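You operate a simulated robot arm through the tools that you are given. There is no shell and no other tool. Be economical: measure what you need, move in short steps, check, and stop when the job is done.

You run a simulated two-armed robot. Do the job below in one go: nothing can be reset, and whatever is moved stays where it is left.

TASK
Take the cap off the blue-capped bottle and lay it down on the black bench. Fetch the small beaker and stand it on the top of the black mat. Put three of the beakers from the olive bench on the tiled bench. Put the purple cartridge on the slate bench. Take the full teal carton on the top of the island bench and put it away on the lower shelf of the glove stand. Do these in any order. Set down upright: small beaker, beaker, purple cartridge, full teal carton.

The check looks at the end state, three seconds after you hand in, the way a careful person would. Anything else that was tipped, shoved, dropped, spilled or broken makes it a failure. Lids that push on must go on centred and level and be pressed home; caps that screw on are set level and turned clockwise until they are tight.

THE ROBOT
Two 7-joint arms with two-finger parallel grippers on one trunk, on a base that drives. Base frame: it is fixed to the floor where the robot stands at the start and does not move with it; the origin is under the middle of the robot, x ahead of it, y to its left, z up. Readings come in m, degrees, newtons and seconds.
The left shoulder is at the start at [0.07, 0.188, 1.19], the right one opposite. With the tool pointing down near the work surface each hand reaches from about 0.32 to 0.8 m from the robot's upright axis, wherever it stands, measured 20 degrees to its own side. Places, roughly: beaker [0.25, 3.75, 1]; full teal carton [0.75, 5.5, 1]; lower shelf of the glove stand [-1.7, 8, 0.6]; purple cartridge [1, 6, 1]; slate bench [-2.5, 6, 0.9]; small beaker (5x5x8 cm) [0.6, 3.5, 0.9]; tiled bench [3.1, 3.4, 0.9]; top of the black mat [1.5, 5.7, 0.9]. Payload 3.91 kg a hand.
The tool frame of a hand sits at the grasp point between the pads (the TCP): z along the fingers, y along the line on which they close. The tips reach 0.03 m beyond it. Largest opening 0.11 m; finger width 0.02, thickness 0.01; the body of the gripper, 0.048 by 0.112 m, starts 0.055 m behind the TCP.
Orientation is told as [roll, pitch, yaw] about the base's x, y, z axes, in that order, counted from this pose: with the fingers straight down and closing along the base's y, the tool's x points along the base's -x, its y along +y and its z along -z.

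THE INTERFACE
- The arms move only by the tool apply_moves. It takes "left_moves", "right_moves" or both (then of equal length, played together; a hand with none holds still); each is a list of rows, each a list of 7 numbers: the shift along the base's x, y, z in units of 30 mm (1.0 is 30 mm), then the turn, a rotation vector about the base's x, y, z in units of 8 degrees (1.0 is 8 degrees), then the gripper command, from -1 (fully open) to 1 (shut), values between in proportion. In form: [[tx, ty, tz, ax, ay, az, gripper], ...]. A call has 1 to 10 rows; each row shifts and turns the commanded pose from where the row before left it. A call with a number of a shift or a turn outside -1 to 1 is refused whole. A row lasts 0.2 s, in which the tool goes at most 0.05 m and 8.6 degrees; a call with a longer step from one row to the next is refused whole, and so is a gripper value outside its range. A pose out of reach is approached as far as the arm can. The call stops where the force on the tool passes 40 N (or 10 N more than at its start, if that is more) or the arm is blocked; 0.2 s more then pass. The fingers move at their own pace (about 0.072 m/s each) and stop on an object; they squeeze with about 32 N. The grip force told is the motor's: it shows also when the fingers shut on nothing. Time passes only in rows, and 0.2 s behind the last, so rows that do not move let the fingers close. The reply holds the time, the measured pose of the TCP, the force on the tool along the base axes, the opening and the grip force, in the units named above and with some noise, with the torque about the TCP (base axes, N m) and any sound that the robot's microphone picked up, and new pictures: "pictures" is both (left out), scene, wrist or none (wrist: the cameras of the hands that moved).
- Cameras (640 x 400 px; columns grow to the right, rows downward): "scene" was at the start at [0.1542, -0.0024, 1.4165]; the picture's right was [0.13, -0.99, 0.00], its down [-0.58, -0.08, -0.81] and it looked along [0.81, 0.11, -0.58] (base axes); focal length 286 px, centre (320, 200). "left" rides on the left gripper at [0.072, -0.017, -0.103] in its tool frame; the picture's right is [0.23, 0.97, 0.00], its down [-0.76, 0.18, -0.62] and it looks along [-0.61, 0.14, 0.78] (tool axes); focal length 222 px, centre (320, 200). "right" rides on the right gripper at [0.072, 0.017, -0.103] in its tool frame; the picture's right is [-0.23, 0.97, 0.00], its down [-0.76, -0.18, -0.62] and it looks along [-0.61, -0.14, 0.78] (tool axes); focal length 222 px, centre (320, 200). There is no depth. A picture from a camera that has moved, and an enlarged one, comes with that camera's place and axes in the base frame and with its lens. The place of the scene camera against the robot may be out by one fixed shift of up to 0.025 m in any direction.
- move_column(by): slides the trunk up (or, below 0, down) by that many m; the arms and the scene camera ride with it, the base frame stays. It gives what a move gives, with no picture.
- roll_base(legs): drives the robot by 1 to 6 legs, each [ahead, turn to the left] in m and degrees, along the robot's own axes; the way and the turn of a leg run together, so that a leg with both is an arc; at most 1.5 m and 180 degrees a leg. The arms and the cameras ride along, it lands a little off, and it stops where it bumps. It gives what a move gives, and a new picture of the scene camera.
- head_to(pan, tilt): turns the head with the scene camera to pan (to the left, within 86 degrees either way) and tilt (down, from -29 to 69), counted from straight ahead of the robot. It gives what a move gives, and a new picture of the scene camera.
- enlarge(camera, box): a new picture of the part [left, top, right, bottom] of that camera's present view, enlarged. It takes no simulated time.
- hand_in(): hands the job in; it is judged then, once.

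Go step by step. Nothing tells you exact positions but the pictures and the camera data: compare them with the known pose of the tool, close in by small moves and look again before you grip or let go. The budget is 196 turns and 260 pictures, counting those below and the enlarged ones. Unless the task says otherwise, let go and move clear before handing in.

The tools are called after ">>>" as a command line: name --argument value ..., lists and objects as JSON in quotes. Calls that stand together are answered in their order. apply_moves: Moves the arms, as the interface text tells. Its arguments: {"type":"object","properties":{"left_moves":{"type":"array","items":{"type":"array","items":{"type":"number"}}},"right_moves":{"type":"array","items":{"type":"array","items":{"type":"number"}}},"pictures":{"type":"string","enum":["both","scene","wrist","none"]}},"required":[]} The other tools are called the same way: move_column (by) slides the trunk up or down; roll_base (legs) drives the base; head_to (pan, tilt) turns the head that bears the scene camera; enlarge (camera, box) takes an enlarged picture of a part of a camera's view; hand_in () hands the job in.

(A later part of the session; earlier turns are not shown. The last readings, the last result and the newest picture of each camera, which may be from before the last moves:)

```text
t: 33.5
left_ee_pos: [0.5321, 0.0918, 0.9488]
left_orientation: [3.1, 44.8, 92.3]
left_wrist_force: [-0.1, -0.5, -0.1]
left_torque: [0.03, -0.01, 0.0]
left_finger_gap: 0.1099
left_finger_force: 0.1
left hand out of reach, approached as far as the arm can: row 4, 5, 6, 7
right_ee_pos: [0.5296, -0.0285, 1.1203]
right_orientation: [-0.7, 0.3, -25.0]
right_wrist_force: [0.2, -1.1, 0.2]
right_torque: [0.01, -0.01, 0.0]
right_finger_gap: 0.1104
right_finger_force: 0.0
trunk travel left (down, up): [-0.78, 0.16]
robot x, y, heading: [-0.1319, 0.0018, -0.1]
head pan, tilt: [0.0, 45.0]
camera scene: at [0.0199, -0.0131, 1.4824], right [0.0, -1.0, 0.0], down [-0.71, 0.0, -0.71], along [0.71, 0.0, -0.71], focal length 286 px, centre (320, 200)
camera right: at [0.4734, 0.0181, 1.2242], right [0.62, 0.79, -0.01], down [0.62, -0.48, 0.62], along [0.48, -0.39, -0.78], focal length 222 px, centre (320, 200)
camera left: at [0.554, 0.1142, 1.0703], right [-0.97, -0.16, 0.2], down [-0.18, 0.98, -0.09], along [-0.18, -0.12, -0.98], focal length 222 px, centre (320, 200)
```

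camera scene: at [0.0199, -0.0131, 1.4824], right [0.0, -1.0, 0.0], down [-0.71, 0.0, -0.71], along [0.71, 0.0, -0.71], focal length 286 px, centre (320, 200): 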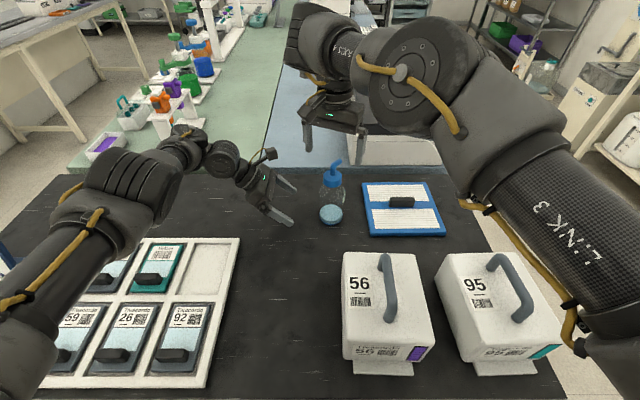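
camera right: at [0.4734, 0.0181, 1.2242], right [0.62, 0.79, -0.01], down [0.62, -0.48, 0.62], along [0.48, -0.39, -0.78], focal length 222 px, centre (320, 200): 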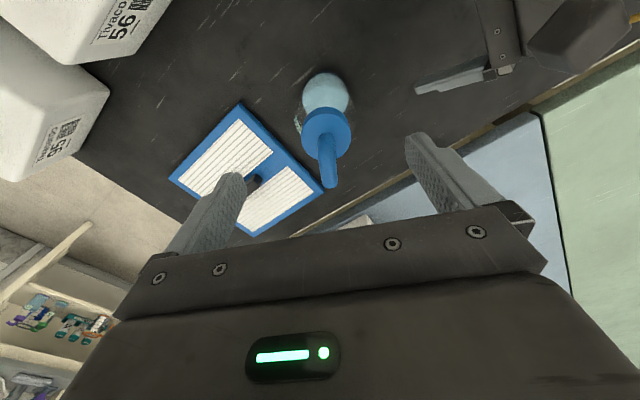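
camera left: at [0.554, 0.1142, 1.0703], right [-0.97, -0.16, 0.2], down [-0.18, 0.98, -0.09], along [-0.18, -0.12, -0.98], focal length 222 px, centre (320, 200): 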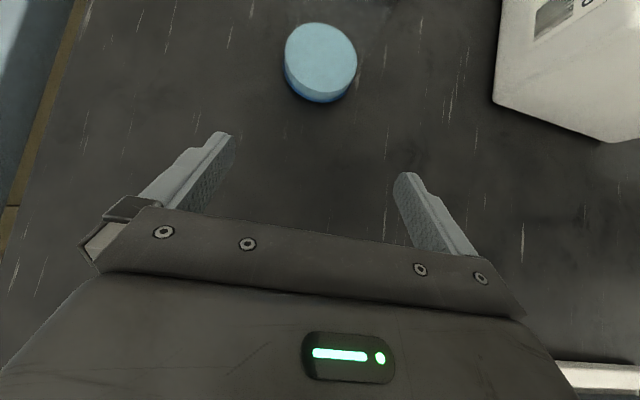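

Cap is at about (0.530, -0.024); descending with the right hand to z 1.045 and closing on the cap.

>>> apply_moves --right_moves '[[0, 0.15, -0.8, 0, 0, 0, -1], [0, 0, -0.8, 0, 0, 0, -1], [0, 0, -0.6, 0, 0, 0, -1], [0, 0, -0.3, 0, 0, 0, -1], [0, 0, 0, 0, 0, 0, -1]]' --pictures "both"

>>> enlarge --camera "scene" --box '[260, 80, 420, 240]'

```text
t: 34.7
left_ee_pos: [0.5325, 0.0904, 0.9488]
left_orientation: [3.0, 44.8, 92.3]
left_wrist_force: [-0.2, -0.3, -0.5]
left_torque: [0.0, -0.01, 0.02]
left_finger_gap: 0.11
left_finger_force: 0.0
right_ee_pos: [0.5313, -0.0246, 1.0457]
right_orientation: [-0.6, 0.3, -25.0]
right_wrist_force: [-0.1, -0.2, -0.6]
right_torque: [-0.02, 0.0, 0.02]
right_finger_gap: 0.1099
right_finger_force: 0.1
trunk travel left (down, up): [-0.78, 0.16]
robot x, y, heading: [-0.1298, -0.0002, 0.3]
head pan, tilt: [0.0, 45.0]
camera scene: at [0.0197, -0.0138, 1.4824], right [0.0, -1.0, 0.0], down [-0.71, 0.0, -0.71], along [0.71, 0.0, -0.71], focal length 286 px, centre (320, 200)
camera right: at [0.474, 0.0216, 1.1494], right [0.62, 0.79, -0.01], down [0.62, -0.48, 0.62], along [0.48, -0.39, -0.78], focal length 222 px, centre (320, 200)
```

scene: 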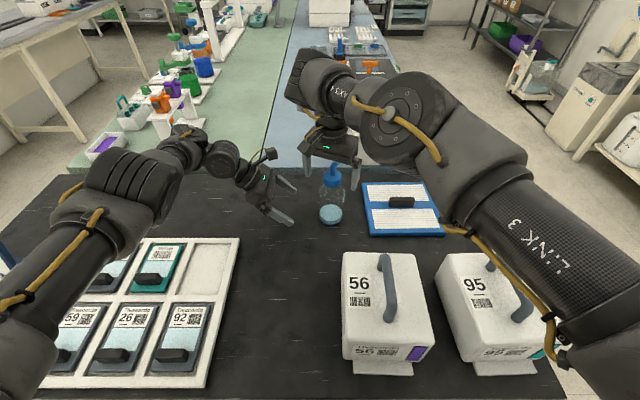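
right: 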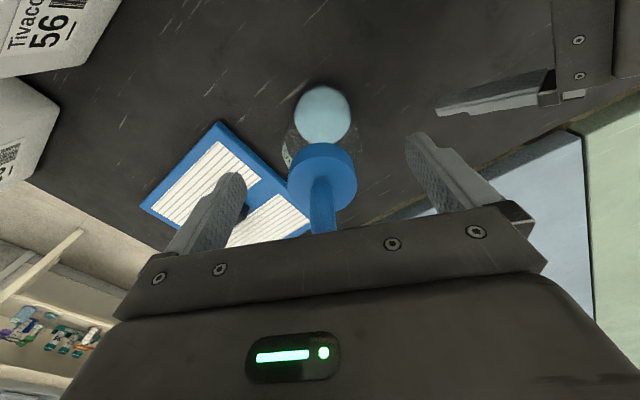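

```text
2.50 times, centred on (340, 160) of scene
camera zoom: at [0.0197, -0.0138, 1.4824], right [0.0, -1.0, 0.0], down [-0.71, 0.0, -0.71], along [0.71, 0.0, -0.71], focal length 716 px, centre (270, 300)
```

zoom: 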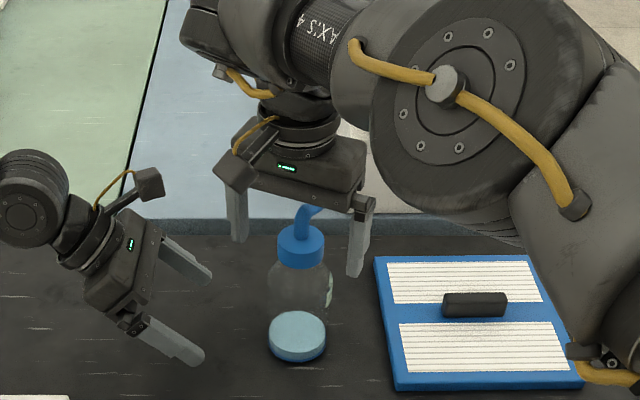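

Centred on the cap. Closing.

>>> apply_moves --right_moves '[[0, 0.05, 0, 0, 0, 0, 0], [0, 0, 0, 0, 0, 0, 1], [0, 0, 0, 0, 0, 0, 1], [0, 0, 0, 0, 0, 0, 1]]' --pictures "both"

```text
t: 35.7
left_ee_pos: [0.5309, 0.0908, 0.948]
left_orientation: [3.1, 44.8, 92.3]
left_wrist_force: [-0.6, 0.5, -0.6]
left_torque: [0.02, -0.01, -0.01]
left_finger_gap: 0.1102
left_finger_force: 0.1
right_ee_pos: [0.532, -0.0241, 1.0459]
right_orientation: [-0.6, 0.2, -25.0]
right_wrist_force: [0.0, -0.3, 0.0]
right_torque: [0.05, -0.02, 0.02]
right_finger_gap: 0.0465
right_finger_force: 32.1
trunk travel left (down, up): [-0.78, 0.16]
robot x, y, heading: [-0.1314, -0.0003, 0.0]
head pan, tilt: [0.0, 45.0]
camera scene: at [0.0197, -0.0137, 1.4824], right [0.0, -1.0, 0.0], down [-0.71, 0.0, -0.71], along [0.71, 0.0, -0.71], focal length 286 px, centre (320, 200)
camera right: at [0.4739, 0.023, 1.1496], right [0.62, 0.79, -0.01], down [0.62, -0.48, 0.62], along [0.48, -0.39, -0.78], focal length 222 px, centre (320, 200)
```

scene: 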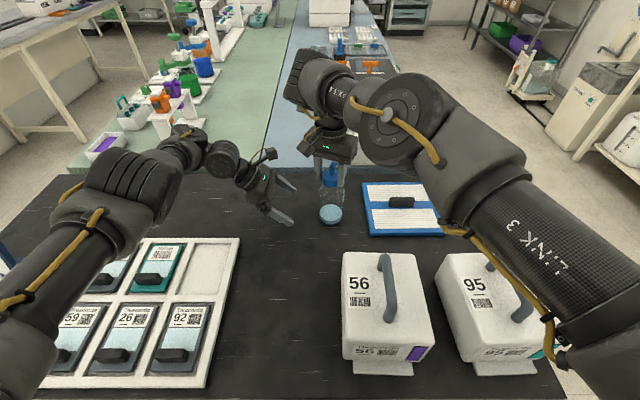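
right: 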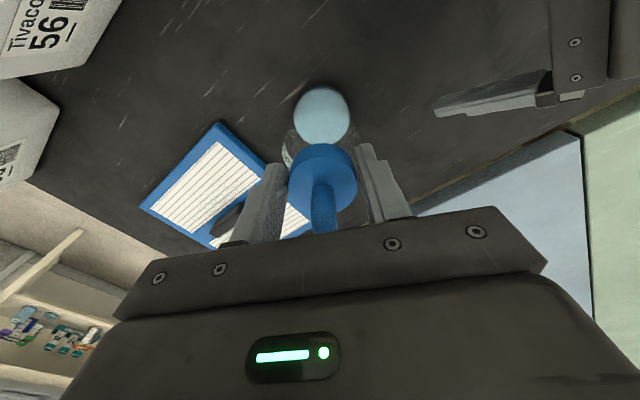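

Gripped at 46 mm. Now a counter-clockwise turn with a slight press down, watching whether the bottle's label turns along.

>>> apply_moves --right_moves '[[0, 0, -0.1, 0, 0, 0, 1], [0, 0, 0, 0, 0, 0.6, 1], [0, 0, 0, 0, 0, 0.8, 1], [0, 0, 0, 0, 0, 0.8, 1], [0, 0, 0, 0, 0, 0.8, 1]]' --pictures "wrist"

>>> enlarge --camera "scene" --box '[280, 110, 400, 230]'

```text
t: 36.9
left_ee_pos: [0.53, 0.0892, 0.9498]
left_orientation: [3.0, 44.9, 92.1]
left_wrist_force: [0.9, 0.1, -0.1]
left_torque: [-0.02, 0.0, -0.05]
left_finger_gap: 0.11
left_finger_force: 0.2
right_ee_pos: [0.5294, -0.0255, 1.0453]
right_orientation: [-0.6, 0.2, -1.1]
right_wrist_force: [2.5, -6.3, 17.8]
right_torque: [-0.46, -0.43, -0.08]
right_finger_gap: 0.0463
right_finger_force: 32.2
trunk travel left (down, up): [-0.78, 0.16]
robot x, y, heading: [-0.1323, -0.0009, -0.0]
head pan, tilt: [0.0, 45.0]
camera right: at [0.4583, -0.0065, 1.1488], right [0.25, 0.97, -0.01], down [0.76, -0.18, 0.62], along [0.6, -0.16, -0.78], focal length 222 px, centre (320, 200)
```

right: 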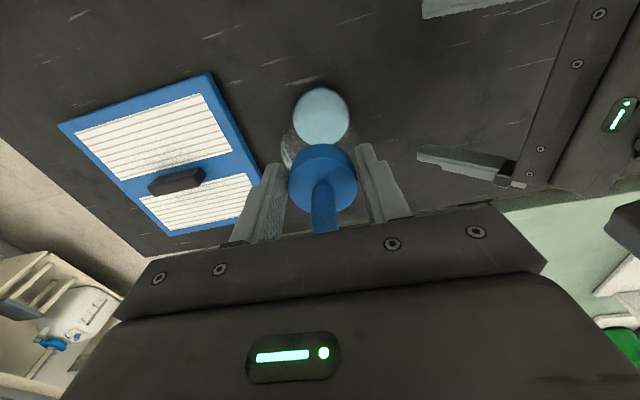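

```text
3.33 times, centred on (340, 170) of scene
camera zoom: at [0.0175, -0.0151, 1.4827], right [0.0, -1.0, 0.0], down [-0.71, 0.0, -0.71], along [0.71, 0.0, -0.71], focal length 954 px, centre (253, 300)
```

zoom: 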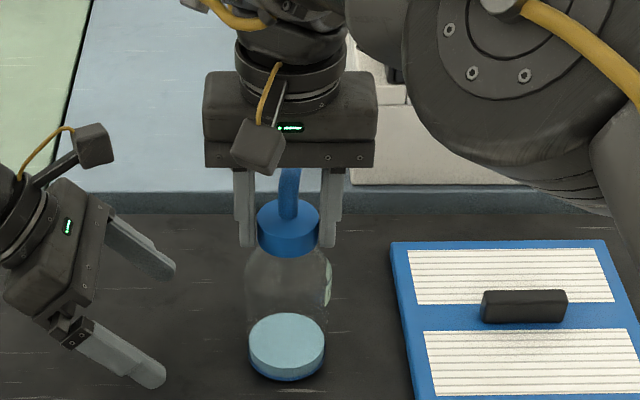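

Unclear if the label turned. I'll turn further and compare.

>>> apply_moves --right_moves '[[0, 0, 0, 0, 0, 1, 1], [0, 0, 0, 0, 0, 1, 1], [0, 0, 0, 0, 0, 1, 1], [0, 0, 0, 0, 0, 1, 1], [0, 0, 0, 0, 0, 1, 1], [0, 0, 0, 0, 0, 1, 1], [0, 0, 0, 0, 0, 1, 1], [0, 0, 0, 0, 0, 1, 1], [0, 0, 0, 0, 0, 1, 1], [0, 0, 0, 0, 0, 1, 1]]' --pictures "wrist"

>>> enlarge --camera "scene" --box '[280, 110, 400, 230]'

```text
t: 39.1
left_ee_pos: [0.5299, 0.0922, 0.949]
left_orientation: [3.0, 44.9, 92.2]
left_wrist_force: [-0.2, 0.6, -0.1]
left_torque: [-0.01, 0.0, 0.0]
left_finger_gap: 0.1102
left_finger_force: 0.0
right_ee_pos: [0.5296, -0.0226, 1.046]
right_orientation: [-0.8, 0.2, 79.2]
right_wrist_force: [7.2, 0.3, 25.9]
right_torque: [0.35, -0.51, -0.07]
right_finger_gap: 0.046
right_finger_force: 32.0
trunk travel left (down, up): [-0.78, 0.16]
robot x, y, heading: [-0.1264, -0.0006, 0.1]
head pan, tilt: [0.0, 45.0]
camera right: at [0.4978, -0.0899, 1.1491], right [-0.91, 0.41, -0.01], down [0.31, 0.72, 0.62], along [0.26, 0.56, -0.78], focal length 222 px, centre (320, 200)
```

right: 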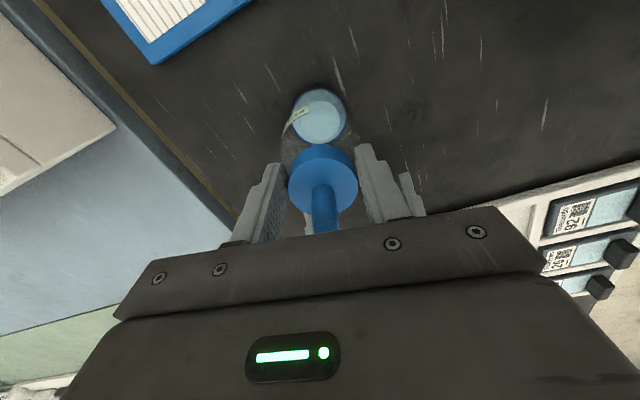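

```text
3.33 times, centred on (340, 170) of scene
camera zoom: at [0.017, -0.0135, 1.4827], right [0.0, -1.0, 0.0], down [-0.71, 0.0, -0.71], along [0.71, 0.0, -0.71], focal length 954 px, centre (253, 300)
```

zoom: 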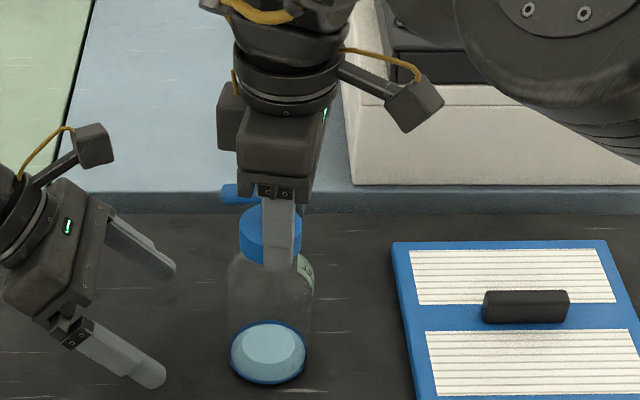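

The label stayed put while the cap turned, so it is unscrewing, but my grip is about 1 cm off the cap's axis and drags the bottle. I'll relieve the press and let go, then recentre.

>>> apply_moves --right_moves '[[0, 0, 0.1, 0, 0, 0, 1], [0, 0, 0, 0, 0, 0, 0.2], [0, 0, 0, 0, 0, 0, -0.3], [0, 0, 0, 0, 0, 0, -0.6], [0, 0, 0, 0, 0, 0, -0.6]]' --pictures "both"

>>> enlarge --camera "scene" --box '[280, 110, 400, 230]'

```text
t: 40.3
left_ee_pos: [0.5318, 0.0902, 0.9474]
left_orientation: [3.1, 44.9, 92.3]
left_wrist_force: [0.8, -0.2, 0.3]
left_torque: [-0.03, 0.03, 0.0]
left_finger_gap: 0.11
left_finger_force: 0.0
right_ee_pos: [0.5317, -0.0231, 1.0473]
right_orientation: [-0.7, 0.3, 79.0]
right_wrist_force: [-0.2, -0.1, 1.0]
right_torque: [0.02, 0.01, -0.02]
right_finger_gap: 0.088
right_finger_force: 0.0
trunk travel left (down, up): [-0.78, 0.16]
robot x, y, heading: [-0.1319, 0.0018, 0.1]
head pan, tilt: [0.0, 45.0]
camera scene: at [0.02, -0.0139, 1.4823], right [0.0, -1.0, 0.0], down [-0.71, 0.0, -0.71], along [0.71, 0.0, -0.71], focal length 286 px, centre (320, 200)
camera right: at [0.4999, -0.091, 1.1504], right [-0.91, 0.41, -0.01], down [0.31, 0.72, 0.62], along [0.26, 0.56, -0.78], focal length 222 px, centre (320, 200)
```

scene: 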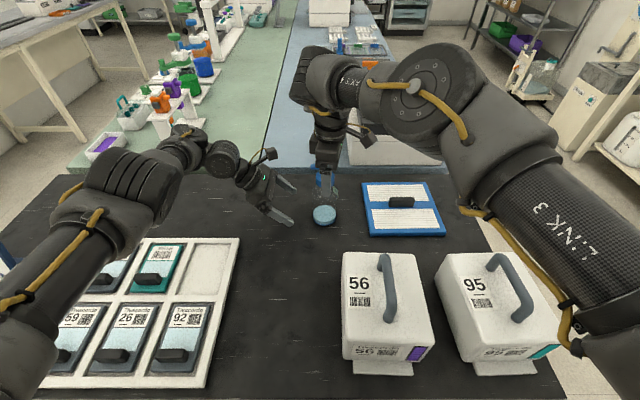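
right: 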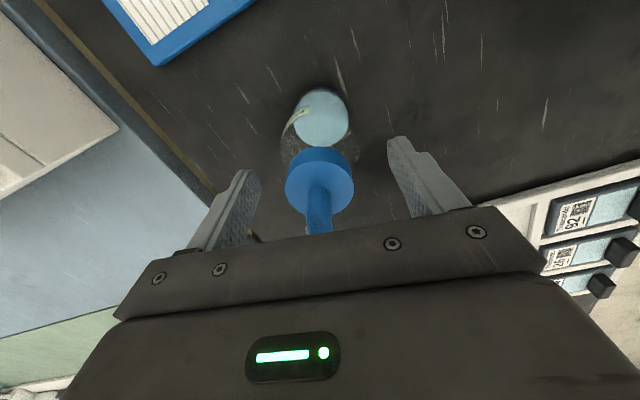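

```text
3.33 times, centred on (340, 170) of scene
camera zoom: at [0.02, -0.0139, 1.4823], right [0.0, -1.0, 0.0], down [-0.71, 0.0, -0.71], along [0.71, 0.0, -0.71], focal length 954 px, centre (253, 300)
```

zoom: 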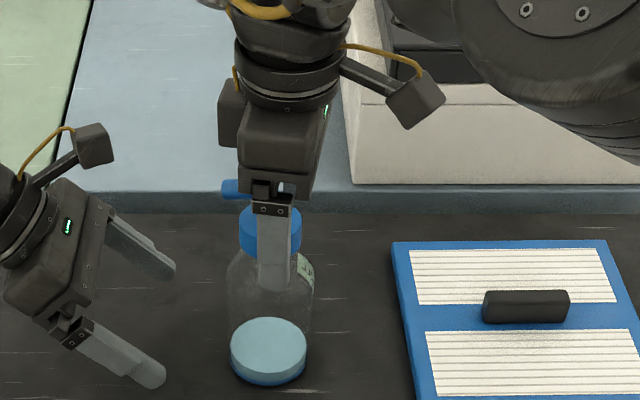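

The cap axis sits ~11 mm toward the hand's forward side (about (0.534, -0.012)). I'll shift there, regrip, and continue turning.

>>> apply_moves --right_moves '[[0.07, 0.37, -0.1, 0, 0, 0, -0.6], [0, 0, 0, 0, 0, 0, -0.6], [0, 0, 0, 0, 0, 0, 1], [0, 0, 0, 0, 0, 0, 1], [0, 0, 0, 0, 0, 0, 1]]' --pictures "wrist"

>>> enlarge --camera "scene" --box '[280, 110, 400, 230]'

```text
t: 41.5
left_ee_pos: [0.5313, 0.0911, 0.9478]
left_orientation: [3.0, 44.8, 92.3]
left_wrist_force: [0.0, 0.5, -0.1]
left_torque: [0.0, -0.02, -0.01]
left_finger_gap: 0.1099
left_finger_force: 0.0
right_ee_pos: [0.5325, -0.0124, 1.0427]
right_orientation: [-0.6, 0.4, 79.0]
right_wrist_force: [-0.5, 0.1, 0.5]
right_torque: [0.02, -0.01, 0.0]
right_finger_gap: 0.0469
right_finger_force: 32.3
trunk travel left (down, up): [-0.78, 0.16]
robot x, y, heading: [-0.1248, -0.0015, -0.2]
head pan, tilt: [0.0, 45.0]
camera right: at [0.5017, -0.0803, 1.1471], right [-0.91, 0.41, -0.01], down [0.31, 0.72, 0.62], along [0.26, 0.56, -0.78], focal length 222 px, centre (320, 200)
```

right: 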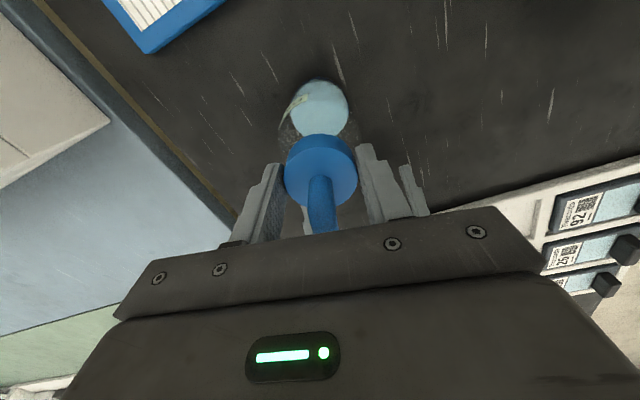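

```text
3.33 times, centred on (340, 170) of scene
camera zoom: at [0.0198, -0.0141, 1.4824], right [0.0, -1.0, 0.0], down [-0.71, 0.0, -0.71], along [0.71, 0.0, -0.71], focal length 954 px, centre (253, 300)
```

zoom: 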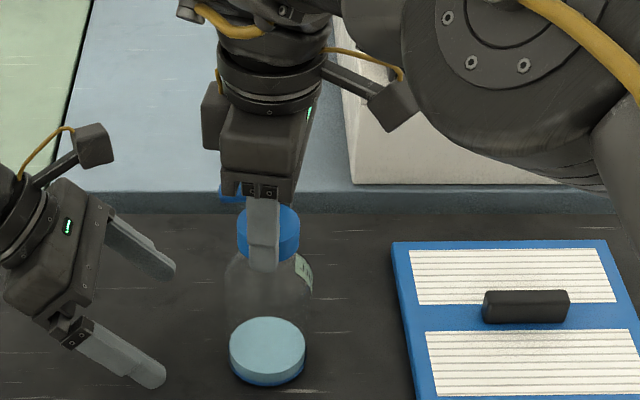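

Now the finger sits at the cap's middle. Turning further counter-clockwise with a slight lift.

>>> apply_moves --right_moves '[[0, 0, 0.03, 0, 0, 0.9, 1], [0, 0, 0.03, 0, 0, 0.9, 1], [0, 0, 0.03, 0, 0, 0.9, 1], [0, 0, 0.03, 0, 0, 0.9, 1], [0, 0, 0.03, 0, 0, 0.9, 1], [0, 0, 0.03, 0, 0, 0.9, 1], [0, 0, 0.03, 0, 0, 0.9, 1], [0, 0, 0.03, 0, 0, 0.9, 1]]' --pictures "wrist"

>>> enlarge --camera "scene" --box '[280, 110, 400, 230]'

```text
t: 43.3
left_ee_pos: [0.5308, 0.0896, 0.9474]
left_orientation: [3.0, 44.8, 92.2]
left_wrist_force: [0.0, 0.4, -0.1]
left_torque: [0.03, -0.04, -0.03]
left_finger_gap: 0.1102
left_finger_force: 0.0
right_ee_pos: [0.5324, -0.0128, 1.0509]
right_orientation: [-0.5, 0.3, 136.6]
right_wrist_force: [0.6, -0.3, -1.1]
right_torque: [0.01, -0.06, -0.01]
right_finger_gap: 0.0461
right_finger_force: 32.3
trunk travel left (down, up): [-0.78, 0.16]
robot x, y, heading: [-0.1248, -0.0002, -0.2]
head pan, tilt: [0.0, 45.0]
camera right: at [0.5733, -0.0755, 1.155], right [-0.83, -0.55, -0.01], down [-0.44, 0.65, 0.62], along [-0.34, 0.52, -0.78], focal length 222 px, centre (320, 200)
```

right: 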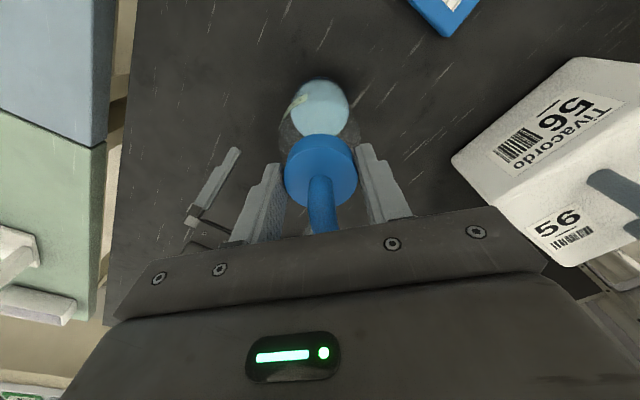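

```text
3.33 times, centred on (340, 170) of scene
camera zoom: at [0.0199, -0.0138, 1.4824], right [0.0, -1.0, 0.0], down [-0.71, 0.0, -0.71], along [0.71, 0.0, -0.71], focal length 954 px, centre (253, 300)
```

zoom: 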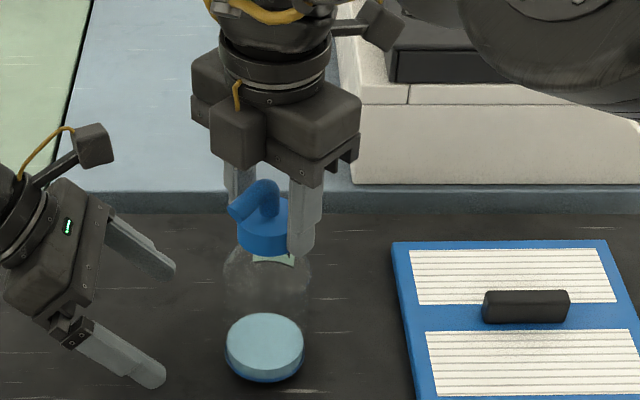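

The label now turned too: without downward press the bottle spins (and was lifted a few mm). I'll lower it, press as before, and turn on.

>>> apply_moves --right_moves '[[0, 0, -0.3, 0, 0, 0, 1], [0, 0, -0.15, 0, 0, 0, 1], [0, 0, 0, 0, 0, 0.8, 1], [0, 0, 0, 0, 0, 1, 1], [0, 0, 0, 0, 0, 1, 1], [0, 0, 0, 0, 0, 1, 1], [0, 0, 0, 0, 0, 1, 1]]' --pictures "wrist"

>>> enlarge --camera "scene" --box '[280, 110, 400, 230]'

```text
t: 44.9
left_ee_pos: [0.5291, 0.0918, 0.9477]
left_orientation: [2.8, 44.9, 92.1]
left_wrist_force: [0.1, -0.5, 0.8]
left_torque: [-0.03, 0.0, 0.03]
left_finger_gap: 0.1101
left_finger_force: 0.1
right_ee_pos: [0.5313, -0.0115, 1.0403]
right_orientation: [-0.7, 0.5, 175.2]
right_wrist_force: [2.0, 6.3, 27.1]
right_torque: [0.28, -0.12, -0.01]
right_finger_gap: 0.046
right_finger_force: 31.7
trunk travel left (down, up): [-0.78, 0.16]
robot x, y, heading: [-0.1249, 0.0016, 0.1]
head pan, tilt: [0.0, 45.0]
camera right: at [0.6005, -0.0351, 1.144], right [-0.31, -0.95, -0.01], down [-0.75, 0.23, 0.62], along [-0.59, 0.2, -0.79], focal length 222 px, centre (320, 200)
```

right: 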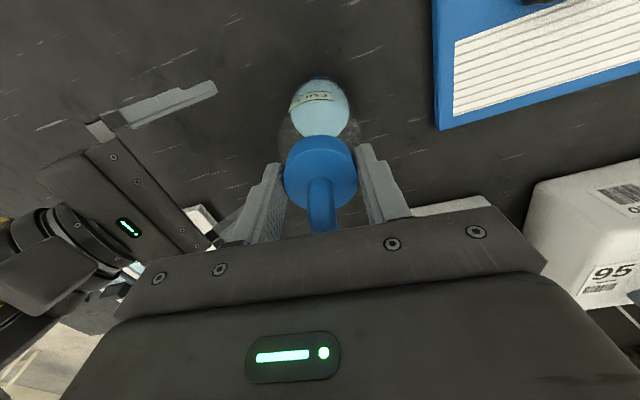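

```text
3.33 times, centred on (340, 170) of scene
camera zoom: at [0.016, -0.0122, 1.4828], right [0.0, -1.0, 0.0], down [-0.71, 0.0, -0.71], along [0.71, 0.0, -0.71], focal length 954 px, centre (253, 300)
```

zoom: 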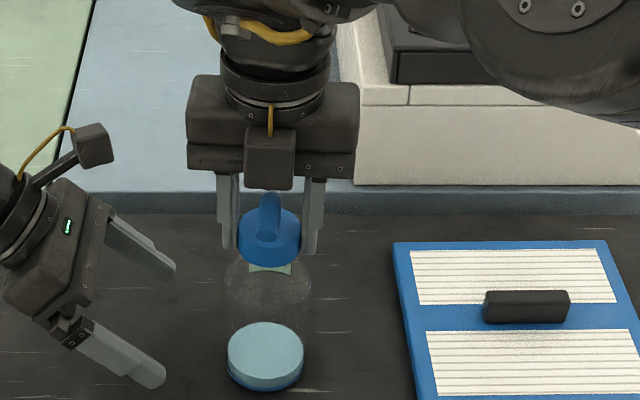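

Pressing works: the label stayed while the cap turned. Continuing.

>>> apply_moves --right_moves '[[0, 0, 0.02, 0, 0, 1, 1], [0, 0, 0.02, 0, 0, 1, 1], [0, 0, 0.02, 0, 0, 1, 1], [0, 0, 0.02, 0, 0, 1, 1], [0, 0, 0.02, 0, 0, 1, 1], [0, 0, 0.02, 0, 0, 1, 1], [0, 0, 0.02, 0, 0, 1, 1], [0, 0, 0.02, 0, 0, 1, 1]]' --pictures "wrist"

>>> enlarge --camera "scene" --box '[280, 110, 400, 230]'

```text
t: 46.7
left_ee_pos: [0.5319, 0.0915, 0.9495]
left_orientation: [3.1, 44.7, 92.2]
left_wrist_force: [-0.2, 0.0, 0.1]
left_torque: [-0.02, -0.03, 0.0]
left_finger_gap: 0.1102
left_finger_force: 0.1
right_ee_pos: [0.533, -0.0142, 1.0415]
right_orientation: [-0.6, 0.3, -120.9]
right_wrist_force: [-0.2, -1.6, 2.0]
right_torque: [-0.18, 0.04, -0.02]
right_finger_gap: 0.0458
right_finger_force: 32.1
trunk travel left (down, up): [-0.78, 0.16]
robot x, y, heading: [-0.1303, -0.0047, -0.1]
head pan, tilt: [0.0, 45.0]
camera right: at [0.5853, 0.0393, 1.1447], right [0.72, -0.7, -0.01], down [-0.54, -0.57, 0.62], along [-0.44, -0.44, -0.78], focal length 222 px, centre (320, 200)
```

right: 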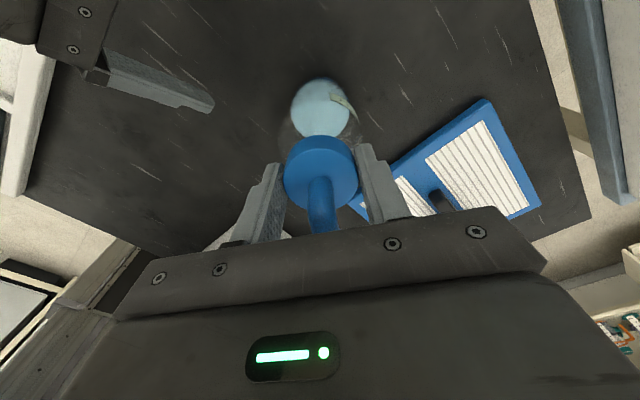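

```text
3.33 times, centred on (340, 170) of scene
camera zoom: at [0.0194, -0.014, 1.4823], right [0.0, -1.0, 0.0], down [-0.71, 0.0, -0.71], along [0.71, 0.0, -0.71], focal length 954 px, centre (253, 300)
```

zoom: 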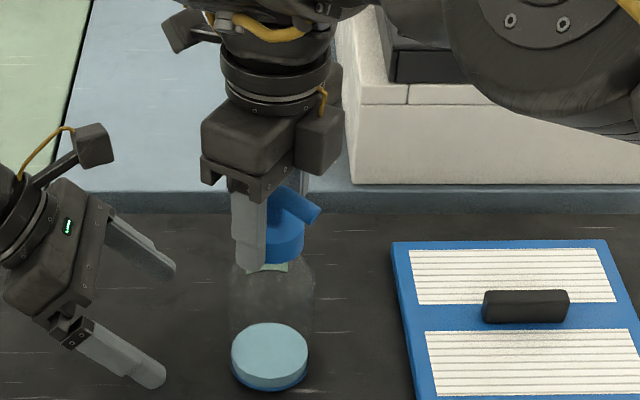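

The force dropped to about 2 N and the label stayed; the cap may be free. A gentle lift to test.

>>> apply_moves --right_moves '[[0, 0, 0.15, 0, 0, 0, 1], [0, 0, 0.2, 0, 0, 0, 1], [0, 0, 0, 0, 0, 0, 1]]' --pictures "wrist"

>>> enlarge --camera "scene" --box '[280, 110, 400, 230]'

```text
t: 47.5
left_ee_pos: [0.5321, 0.0909, 0.9477]
left_orientation: [3.0, 44.8, 92.3]
left_wrist_force: [0.0, 1.0, -0.4]
left_torque: [0.0, -0.02, 0.02]
left_finger_gap: 0.11
left_finger_force: 0.1
right_ee_pos: [0.5335, -0.0129, 1.0533]
right_orientation: [-0.5, 0.3, -121.0]
right_wrist_force: [0.7, -0.6, 1.4]
right_torque: [0.0, 0.08, -0.03]
right_finger_gap: 0.0459
right_finger_force: 31.7
trunk travel left (down, up): [-0.78, 0.16]
robot x, y, heading: [-0.1269, 0.0007, 0.1]
head pan, tilt: [0.0, 45.0]
camera right: at [0.5862, 0.0395, 1.1561], right [0.72, -0.7, -0.01], down [-0.54, -0.57, 0.62], along [-0.44, -0.44, -0.78], focal length 222 px, centre (320, 200)
```

right: 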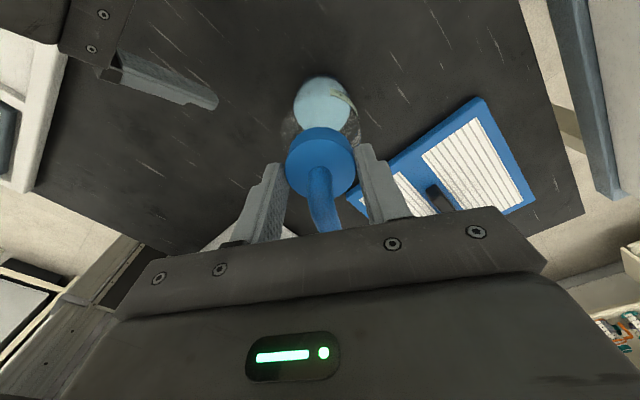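

```text
3.33 times, centred on (340, 170) of scene
camera zoom: at [0.0199, -0.0137, 1.4824], right [0.0, -1.0, 0.0], down [-0.71, 0.0, -0.71], along [0.71, 0.0, -0.71], focal length 954 px, centre (253, 300)
```

zoom: 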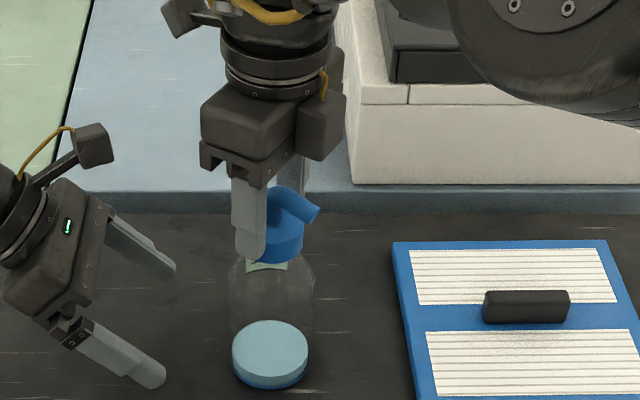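

The hand slid up along the cap; it's still threaded. Lower, press and continue turning.

>>> apply_moves --right_moves '[[0, 0, -0.4, 0, 0, 0, 1], [0, 0, -0.15, 0, 0, 0, 1], [0, 0, 0, 0, 0, 0.8, 1], [0, 0, 0, 0, 0, 1, 1], [0, 0, 0, 0, 0, 1, 1], [0, 0, 0, 0, 0, 1, 1], [0, 0, 0, 0, 0, 1, 1], [0, 0, 0, 0, 0, 1, 1]]' --pictures "wrist"

>>> enlarge --camera "scene" --box '[280, 110, 400, 230]'

```text
t: 49.3
left_ee_pos: [0.5297, 0.091, 0.9498]
left_orientation: [3.0, 44.8, 92.2]
left_wrist_force: [0.0, -0.5, 0.8]
left_torque: [-0.01, -0.02, 0.03]
left_finger_gap: 0.1099
left_finger_force: 0.1
right_ee_pos: [0.5311, -0.0126, 1.04]
right_orientation: [-0.3, 0.2, -74.4]
right_wrist_force: [7.2, -1.9, 28.6]
right_torque: [0.02, -0.41, -0.05]
right_finger_gap: 0.046
right_finger_force: 31.9
trunk travel left (down, up): [-0.78, 0.16]
robot x, y, heading: [-0.1307, -0.0006, -0.2]
head pan, tilt: [0.0, 45.0]
camera right: at [0.5293, 0.0609, 1.1428], right [1.0, 0.04, -0.01], down [0.04, -0.78, 0.62], along [0.02, -0.62, -0.78], focal length 222 px, centre (320, 200)
```

right: 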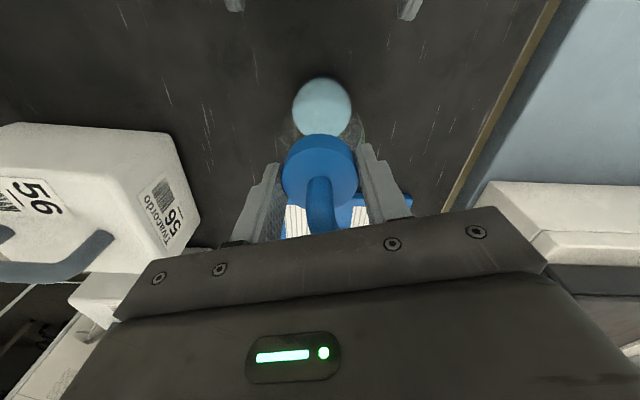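

```text
3.33 times, centred on (340, 170) of scene
camera zoom: at [0.0166, -0.014, 1.4828], right [0.0, -1.0, 0.0], down [-0.71, 0.0, -0.71], along [0.71, 0.0, -0.71], focal length 954 px, centre (253, 300)
```

zoom: 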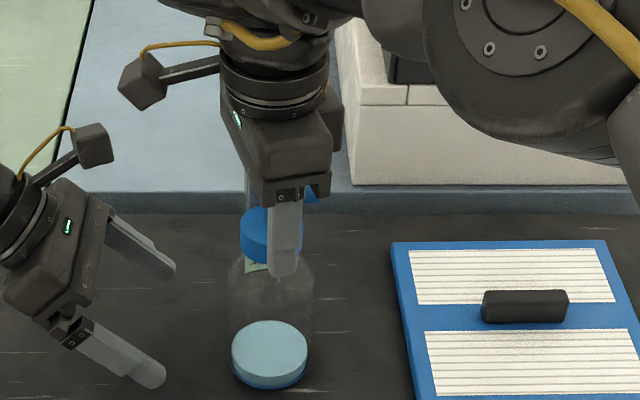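

Still turning freely. Continue.

>>> apply_moves --right_moves '[[0, 0, 0, 0, 0, 1, 1], [0, 0, 0, 0, 0, 1, 1], [0, 0, 0, 0, 0, 1, 1], [0, 0, 0, 0, 0, 1, 1], [0, 0, 0, 0, 0, 1, 1], [0, 0, 0, 0, 0, 1, 1], [0, 0, 0, 0, 0, 1, 1], [0, 0, 0, 0, 0, 1, 1], [0, 0, 0, 0, 0, 1, 1], [0, 0, 0, 0, 0, 1, 1]]' --pictures "wrist"

>>> enlarge --camera "scene" --box '[280, 110, 400, 230]'

```text
t: 51.5
left_ee_pos: [0.532, 0.0912, 0.9488]
left_orientation: [3.1, 44.9, 92.2]
left_wrist_force: [1.3, -0.2, 0.4]
left_torque: [0.0, -0.03, 0.0]
left_finger_gap: 0.1103
left_finger_force: 0.0
right_ee_pos: [0.4355, 0.0074, 1.0454]
right_orientation: [-0.6, 0.3, 5.2]
right_wrist_force: [-0.6, 0.3, -1.2]
right_torque: [-0.01, 0.0, 0.01]
right_finger_gap: 0.0461
right_finger_force: 32.6
right hand out of reach, approached as far as the arm can: row 7, 8, 9, 10
trunk travel left (down, up): [-0.78, 0.16]
robot x, y, heading: [-0.1253, -0.0004, -0.1]
head pan, tilt: [0.0, 45.0]
camera right: at [0.3619, 0.0183, 1.1486], right [0.14, 0.99, -0.01], down [0.78, -0.1, 0.62], along [0.61, -0.09, -0.78], focal length 222 px, centre (320, 200)
```

right: 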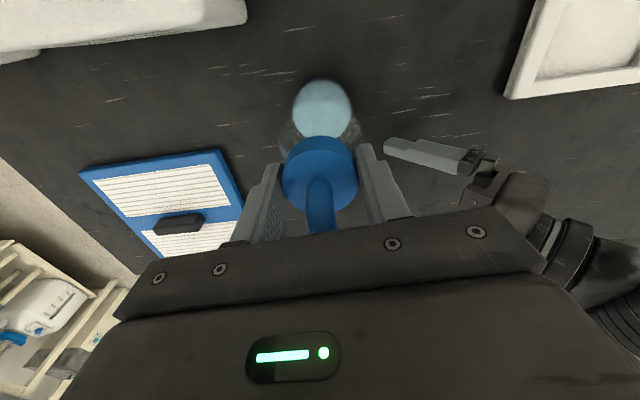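

```text
3.33 times, centred on (340, 170) of scene
camera zoom: at [0.0178, -0.0122, 1.4823], right [0.0, -1.0, 0.0], down [-0.71, 0.0, -0.71], along [0.71, 0.0, -0.71], focal length 954 px, centre (253, 300)
```

zoom: 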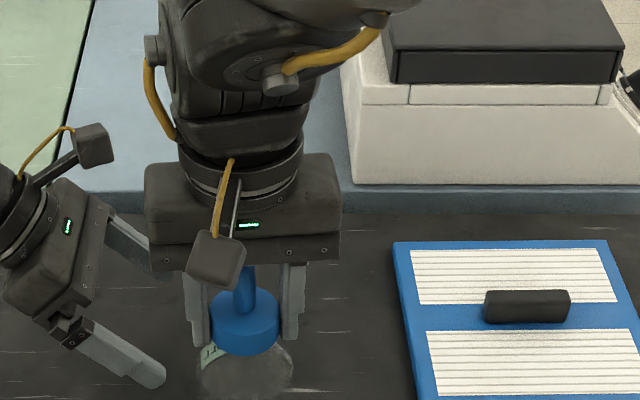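

At the joint limit the hand pulled back and carried the bottle with it (upright). I'll take it back to its place, press it down and check.

>>> apply_moves --right_moves '[[0.5, -0.1, 0.05, 0, 0, 0, 1], [0.5, -0.1, 0.05, 0, 0, 0, 1], [0.5, -0.1, 0, 0, 0, 0, 1], [0.5, -0.2, 0, 0, 0, 0, 1], [0.5, -0.2, 0, 0, 0, 0, 1], [0.5, -0.2, 0, 0, 0, 0, 1], [0.2, 0, 0, 0, 0, 0, 1], [0, 0, 0, 0, 0, 0, 1]]' --pictures "wrist"

>>> enlarge --camera "scene" --box '[280, 110, 400, 230]'

```text
t: 53.3
left_ee_pos: [0.5314, 0.091, 0.9478]
left_orientation: [3.1, 44.8, 92.3]
left_wrist_force: [-0.6, 0.3, -0.5]
left_torque: [0.01, 0.01, -0.01]
left_finger_gap: 0.1103
left_finger_force: 0.1
right_ee_pos: [0.4403, 0.0122, 1.0518]
right_orientation: [-0.6, 0.2, 5.3]
right_wrist_force: [0.5, 0.7, -2.6]
right_torque: [-0.03, 0.02, 0.02]
right_finger_gap: 0.0459
right_finger_force: 32.3
right hand out of reach, approached as far as the arm can: row 1, 2, 3, 4, 5, 6, 7
trunk travel left (down, up): [-0.78, 0.16]
robot x, y, heading: [-0.129, 0.0014, -0.0]
head pan, tilt: [0.0, 45.0]
camera right: at [0.3666, 0.0231, 1.1557], right [0.14, 0.99, -0.01], down [0.78, -0.1, 0.62], along [0.61, -0.09, -0.78], focal length 222 px, centre (320, 200)
```

right: 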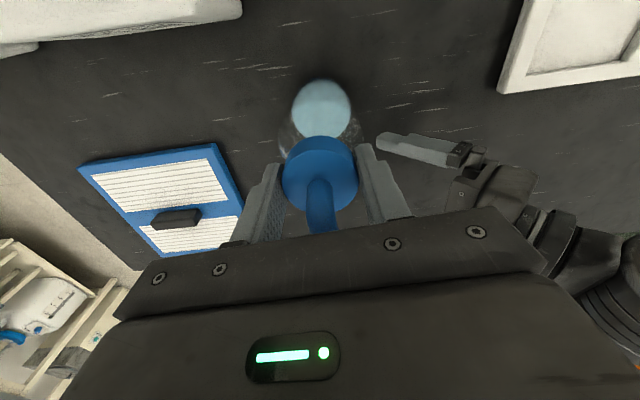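

```text
3.33 times, centred on (340, 170) of scene
camera zoom: at [0.0199, -0.0138, 1.4824], right [0.0, -1.0, 0.0], down [-0.71, 0.0, -0.71], along [0.71, 0.0, -0.71], focal length 954 px, centre (253, 300)
```

zoom: 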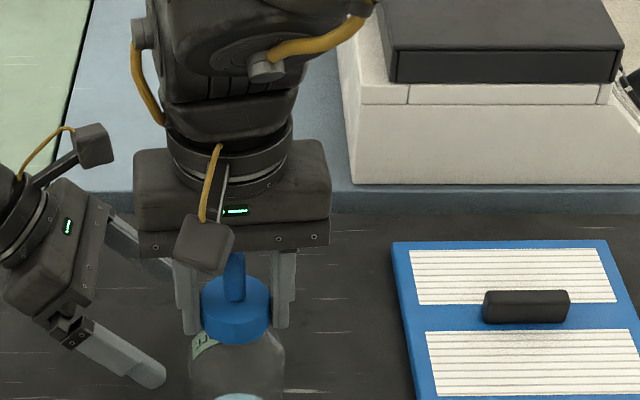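

The wrist joint is wound to its limit; I'll unwind it in the air with the bottle held just off the bench.

>>> apply_moves --right_moves '[[0, -0.1, 0, 0, 0, -0.9, 1], [0, -0.1, 0, 0, 0, -0.9, 1], [0, -0.1, 0, 0, 0, -0.9, 1], [0.2, -0.1, 0, 0, 0, -0.9, 1], [0.4, -0.1, 0, 0, 0, -0.9, 1], [0.5, -0.1, 0, 0, 0, -0.9, 1], [0.5, -0.1, 0, 0, 0, -0.9, 1], [0.5, -0.1, 0, 0, 0, -0.9, 1], [0.5, -0.1, 0, 0, 0, -0.9, 1], [0.4, -0.1, 0, 0, 0, -0.9, 1]]' --pictures "wrist"

>>> enlarge --camera "scene" --box '[280, 110, 400, 230]'

```text
t: 55.5
left_ee_pos: [0.532, 0.0914, 0.9469]
left_orientation: [3.2, 44.8, 92.2]
left_wrist_force: [-0.2, 0.2, 0.6]
left_torque: [0.01, -0.01, -0.03]
left_finger_gap: 0.1102
left_finger_force: 0.0
right_ee_pos: [0.5303, -0.0181, 1.0522]
right_orientation: [-0.6, 0.3, -66.7]
right_wrist_force: [0.5, 0.2, -1.0]
right_torque: [0.01, 0.01, -0.02]
right_finger_gap: 0.046
right_finger_force: 31.9
trunk travel left (down, up): [-0.78, 0.16]
robot x, y, heading: [-0.1297, 0.0024, 0.1]
head pan, tilt: [0.0, 45.0]
camera right: at [0.5191, 0.055, 1.1558], right [0.98, 0.18, -0.01], down [0.15, -0.77, 0.62], along [0.1, -0.61, -0.78], focal length 222 px, centre (320, 200)
```

right: 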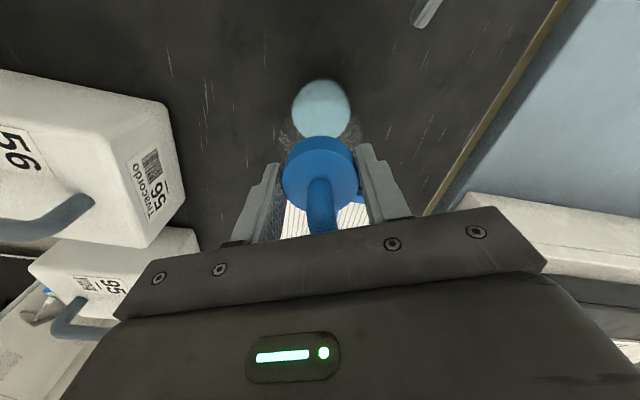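

```text
3.33 times, centred on (340, 170) of scene
camera zoom: at [0.0206, -0.0134, 1.4823], right [0.0, -1.0, 0.0], down [-0.71, 0.0, -0.71], along [0.71, 0.0, -0.71], focal length 954 px, centre (253, 300)
```

zoom: 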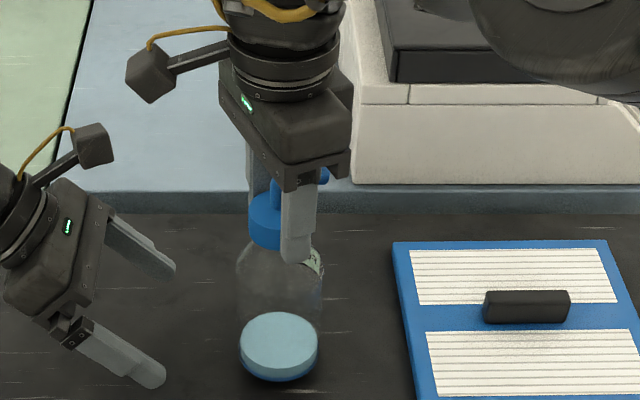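

I'll unwind further in the air (bottle and cap together), to have a full turn available.

>>> apply_moves --right_moves '[[0, 0, 0, 0, 0, -1, 1], [0, 0, 0, 0, 0, -1, 1], [0, 0, 0, 0, 0, -1, 1], [0, 0, 0, 0, 0, -1, 1], [0, 0, 0, 0, 0, -1, 1], [0, 0, 0, 0, 0, -1, 1], [0, 0, 0, 0, 0, -1, 1], [0, 0, 0, 0, 0, -1, 1], [0, 0, 0, 0, 0, -1, 1], [0, 0, 0, 0, 0, -1, 1]]' --pictures "none"

>>> apply_moves --right_moves '[[0, 0, 0, 0, 0, -1, 1], [0, 0, 0, 0, 0, -1, 1], [0, 0, 0, 0, 0, -1, 1], [0, 0, 0, 0, 0, -1, 1], [0, 0, 0, 0, 0, -1, 1], [0, 0, 0, 0, 0, -1, 1], [0, 0, 0, 0, 0, -1, 1], [0, 0, 0, 0, 0, -1, 1], [0, 0, 0, 0, 0, -1, 1], [0, 0, 0, 0, 0, -1, 1]]' --pictures "none"

>>> apply_moves --right_moves '[[0, 0, 0, 0, 0, -1, 1], [0, 0, 0, 0, 0, -1, 1], [0, 0, 0, 0, 0, -1, 1], [0, 0, 0, 0, 0, -1, 1], [0, 0, 0, 0, 0, -1, 1], [0, 0, 0, 0, 0, -1, 1], [0, 0, 0, 0, 0, -1, 1], [0, 0, -0.1, 0, 0, -1, 1], [0, 0, -0.1, 0, 0, 0, 1], [0, 0, -0.1, 0, 0, 0, 1]]' --pictures "wrist"

>>> enlarge --camera "scene" --box '[280, 110, 400, 230]'

```text
t: 57.7
left_ee_pos: [0.5313, 0.0913, 0.9469]
left_orientation: [3.1, 44.7, 92.3]
left_wrist_force: [0.2, 0.3, -0.3]
left_torque: [0.0, -0.01, 0.02]
left_finger_gap: 0.11
left_finger_force: 0.2
right_ee_pos: [0.5309, -0.019, 1.052]
right_orientation: [-0.6, 0.3, -146.8]
right_wrist_force: [-0.4, -0.4, -2.0]
right_torque: [-0.02, 0.01, 0.0]
right_finger_gap: 0.0464
right_finger_force: 31.8
trunk travel left (down, up): [-0.78, 0.16]
robot x, y, heading: [-0.1274, -0.0015, -0.1]
head pan, tilt: [0.0, 45.0]
```

```text
t: 59.9
left_ee_pos: [0.5329, 0.0902, 0.9487]
left_orientation: [3.0, 44.8, 92.3]
left_wrist_force: [0.0, 0.8, -0.3]
left_torque: [0.02, -0.02, 0.03]
left_finger_gap: 0.1103
left_finger_force: 0.0
right_ee_pos: [0.5297, -0.019, 1.0512]
right_orientation: [-0.6, 0.3, 133.3]
right_wrist_force: [0.5, -0.1, -1.1]
right_torque: [0.01, 0.01, 0.0]
right_finger_gap: 0.0459
right_finger_force: 31.9
trunk travel left (down, up): [-0.78, 0.16]
robot x, y, heading: [-0.1244, -0.0003, 0.1]
head pan, tilt: [0.0, 45.0]
```

```text
t: 62.1
left_ee_pos: [0.5324, 0.0915, 0.9468]
left_orientation: [3.1, 44.8, 92.3]
left_wrist_force: [0.0, 0.8, -0.4]
left_torque: [0.02, 0.0, -0.02]
left_finger_gap: 0.1101
left_finger_force: 0.2
right_ee_pos: [0.5305, -0.017, 1.0425]
right_orientation: [-0.5, 0.3, 69.3]
right_wrist_force: [-0.3, -0.1, -1.2]
right_torque: [0.03, 0.03, 0.02]
right_finger_gap: 0.046
right_finger_force: 31.4
trunk travel left (down, up): [-0.78, 0.16]
robot x, y, heading: [-0.1289, -0.0006, 0.2]
head pan, tilt: [0.0, 45.0]
camera right: at [0.4879, -0.0795, 1.1465], right [-0.83, 0.56, -0.01], down [0.43, 0.66, 0.62], along [0.35, 0.51, -0.78], focal length 222 px, centre (320, 200)
```

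right: 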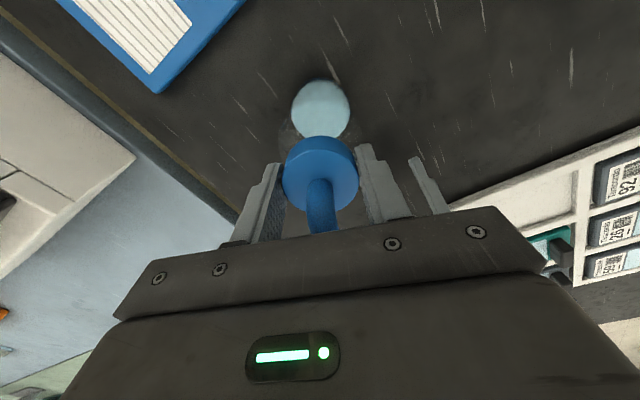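

```text
3.33 times, centred on (340, 170) of scene
camera zoom: at [0.02, -0.0139, 1.4824], right [0.0, -1.0, 0.0], down [-0.71, 0.0, -0.71], along [0.71, 0.0, -0.71], focal length 954 px, centre (253, 300)
```

zoom: 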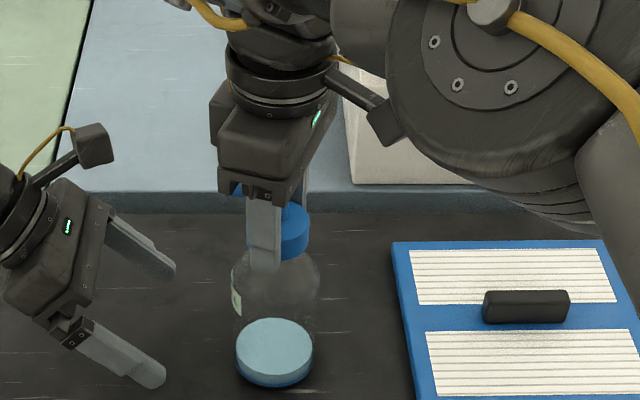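

Now press down and turn counter-clockwise again, watching force.

>>> apply_moves --right_moves '[[0, 0, -0.1, 0, 0, 0, 1], [0, 0, -0.1, 0, 0, 0, 1], [0, 0, 0, 0, 0, 0, 1]]' --pictures "none"

```text
t: 62.9
left_ee_pos: [0.532, 0.0905, 0.9479]
left_orientation: [3.0, 44.8, 92.2]
left_wrist_force: [-0.5, 1.2, -0.1]
left_torque: [-0.01, 0.0, -0.01]
left_finger_gap: 0.1098
left_finger_force: 0.1
right_ee_pos: [0.5302, -0.0176, 1.0384]
right_orientation: [-0.7, 0.2, 69.3]
right_wrist_force: [0.1, 0.6, 7.7]
right_torque: [0.06, 0.11, -0.04]
right_finger_gap: 0.046
right_finger_force: 32.3
trunk travel left (down, up): [-0.78, 0.16]
robot x, y, heading: [-0.1312, -0.0015, 0.1]
head pan, tilt: [0.0, 45.0]
```

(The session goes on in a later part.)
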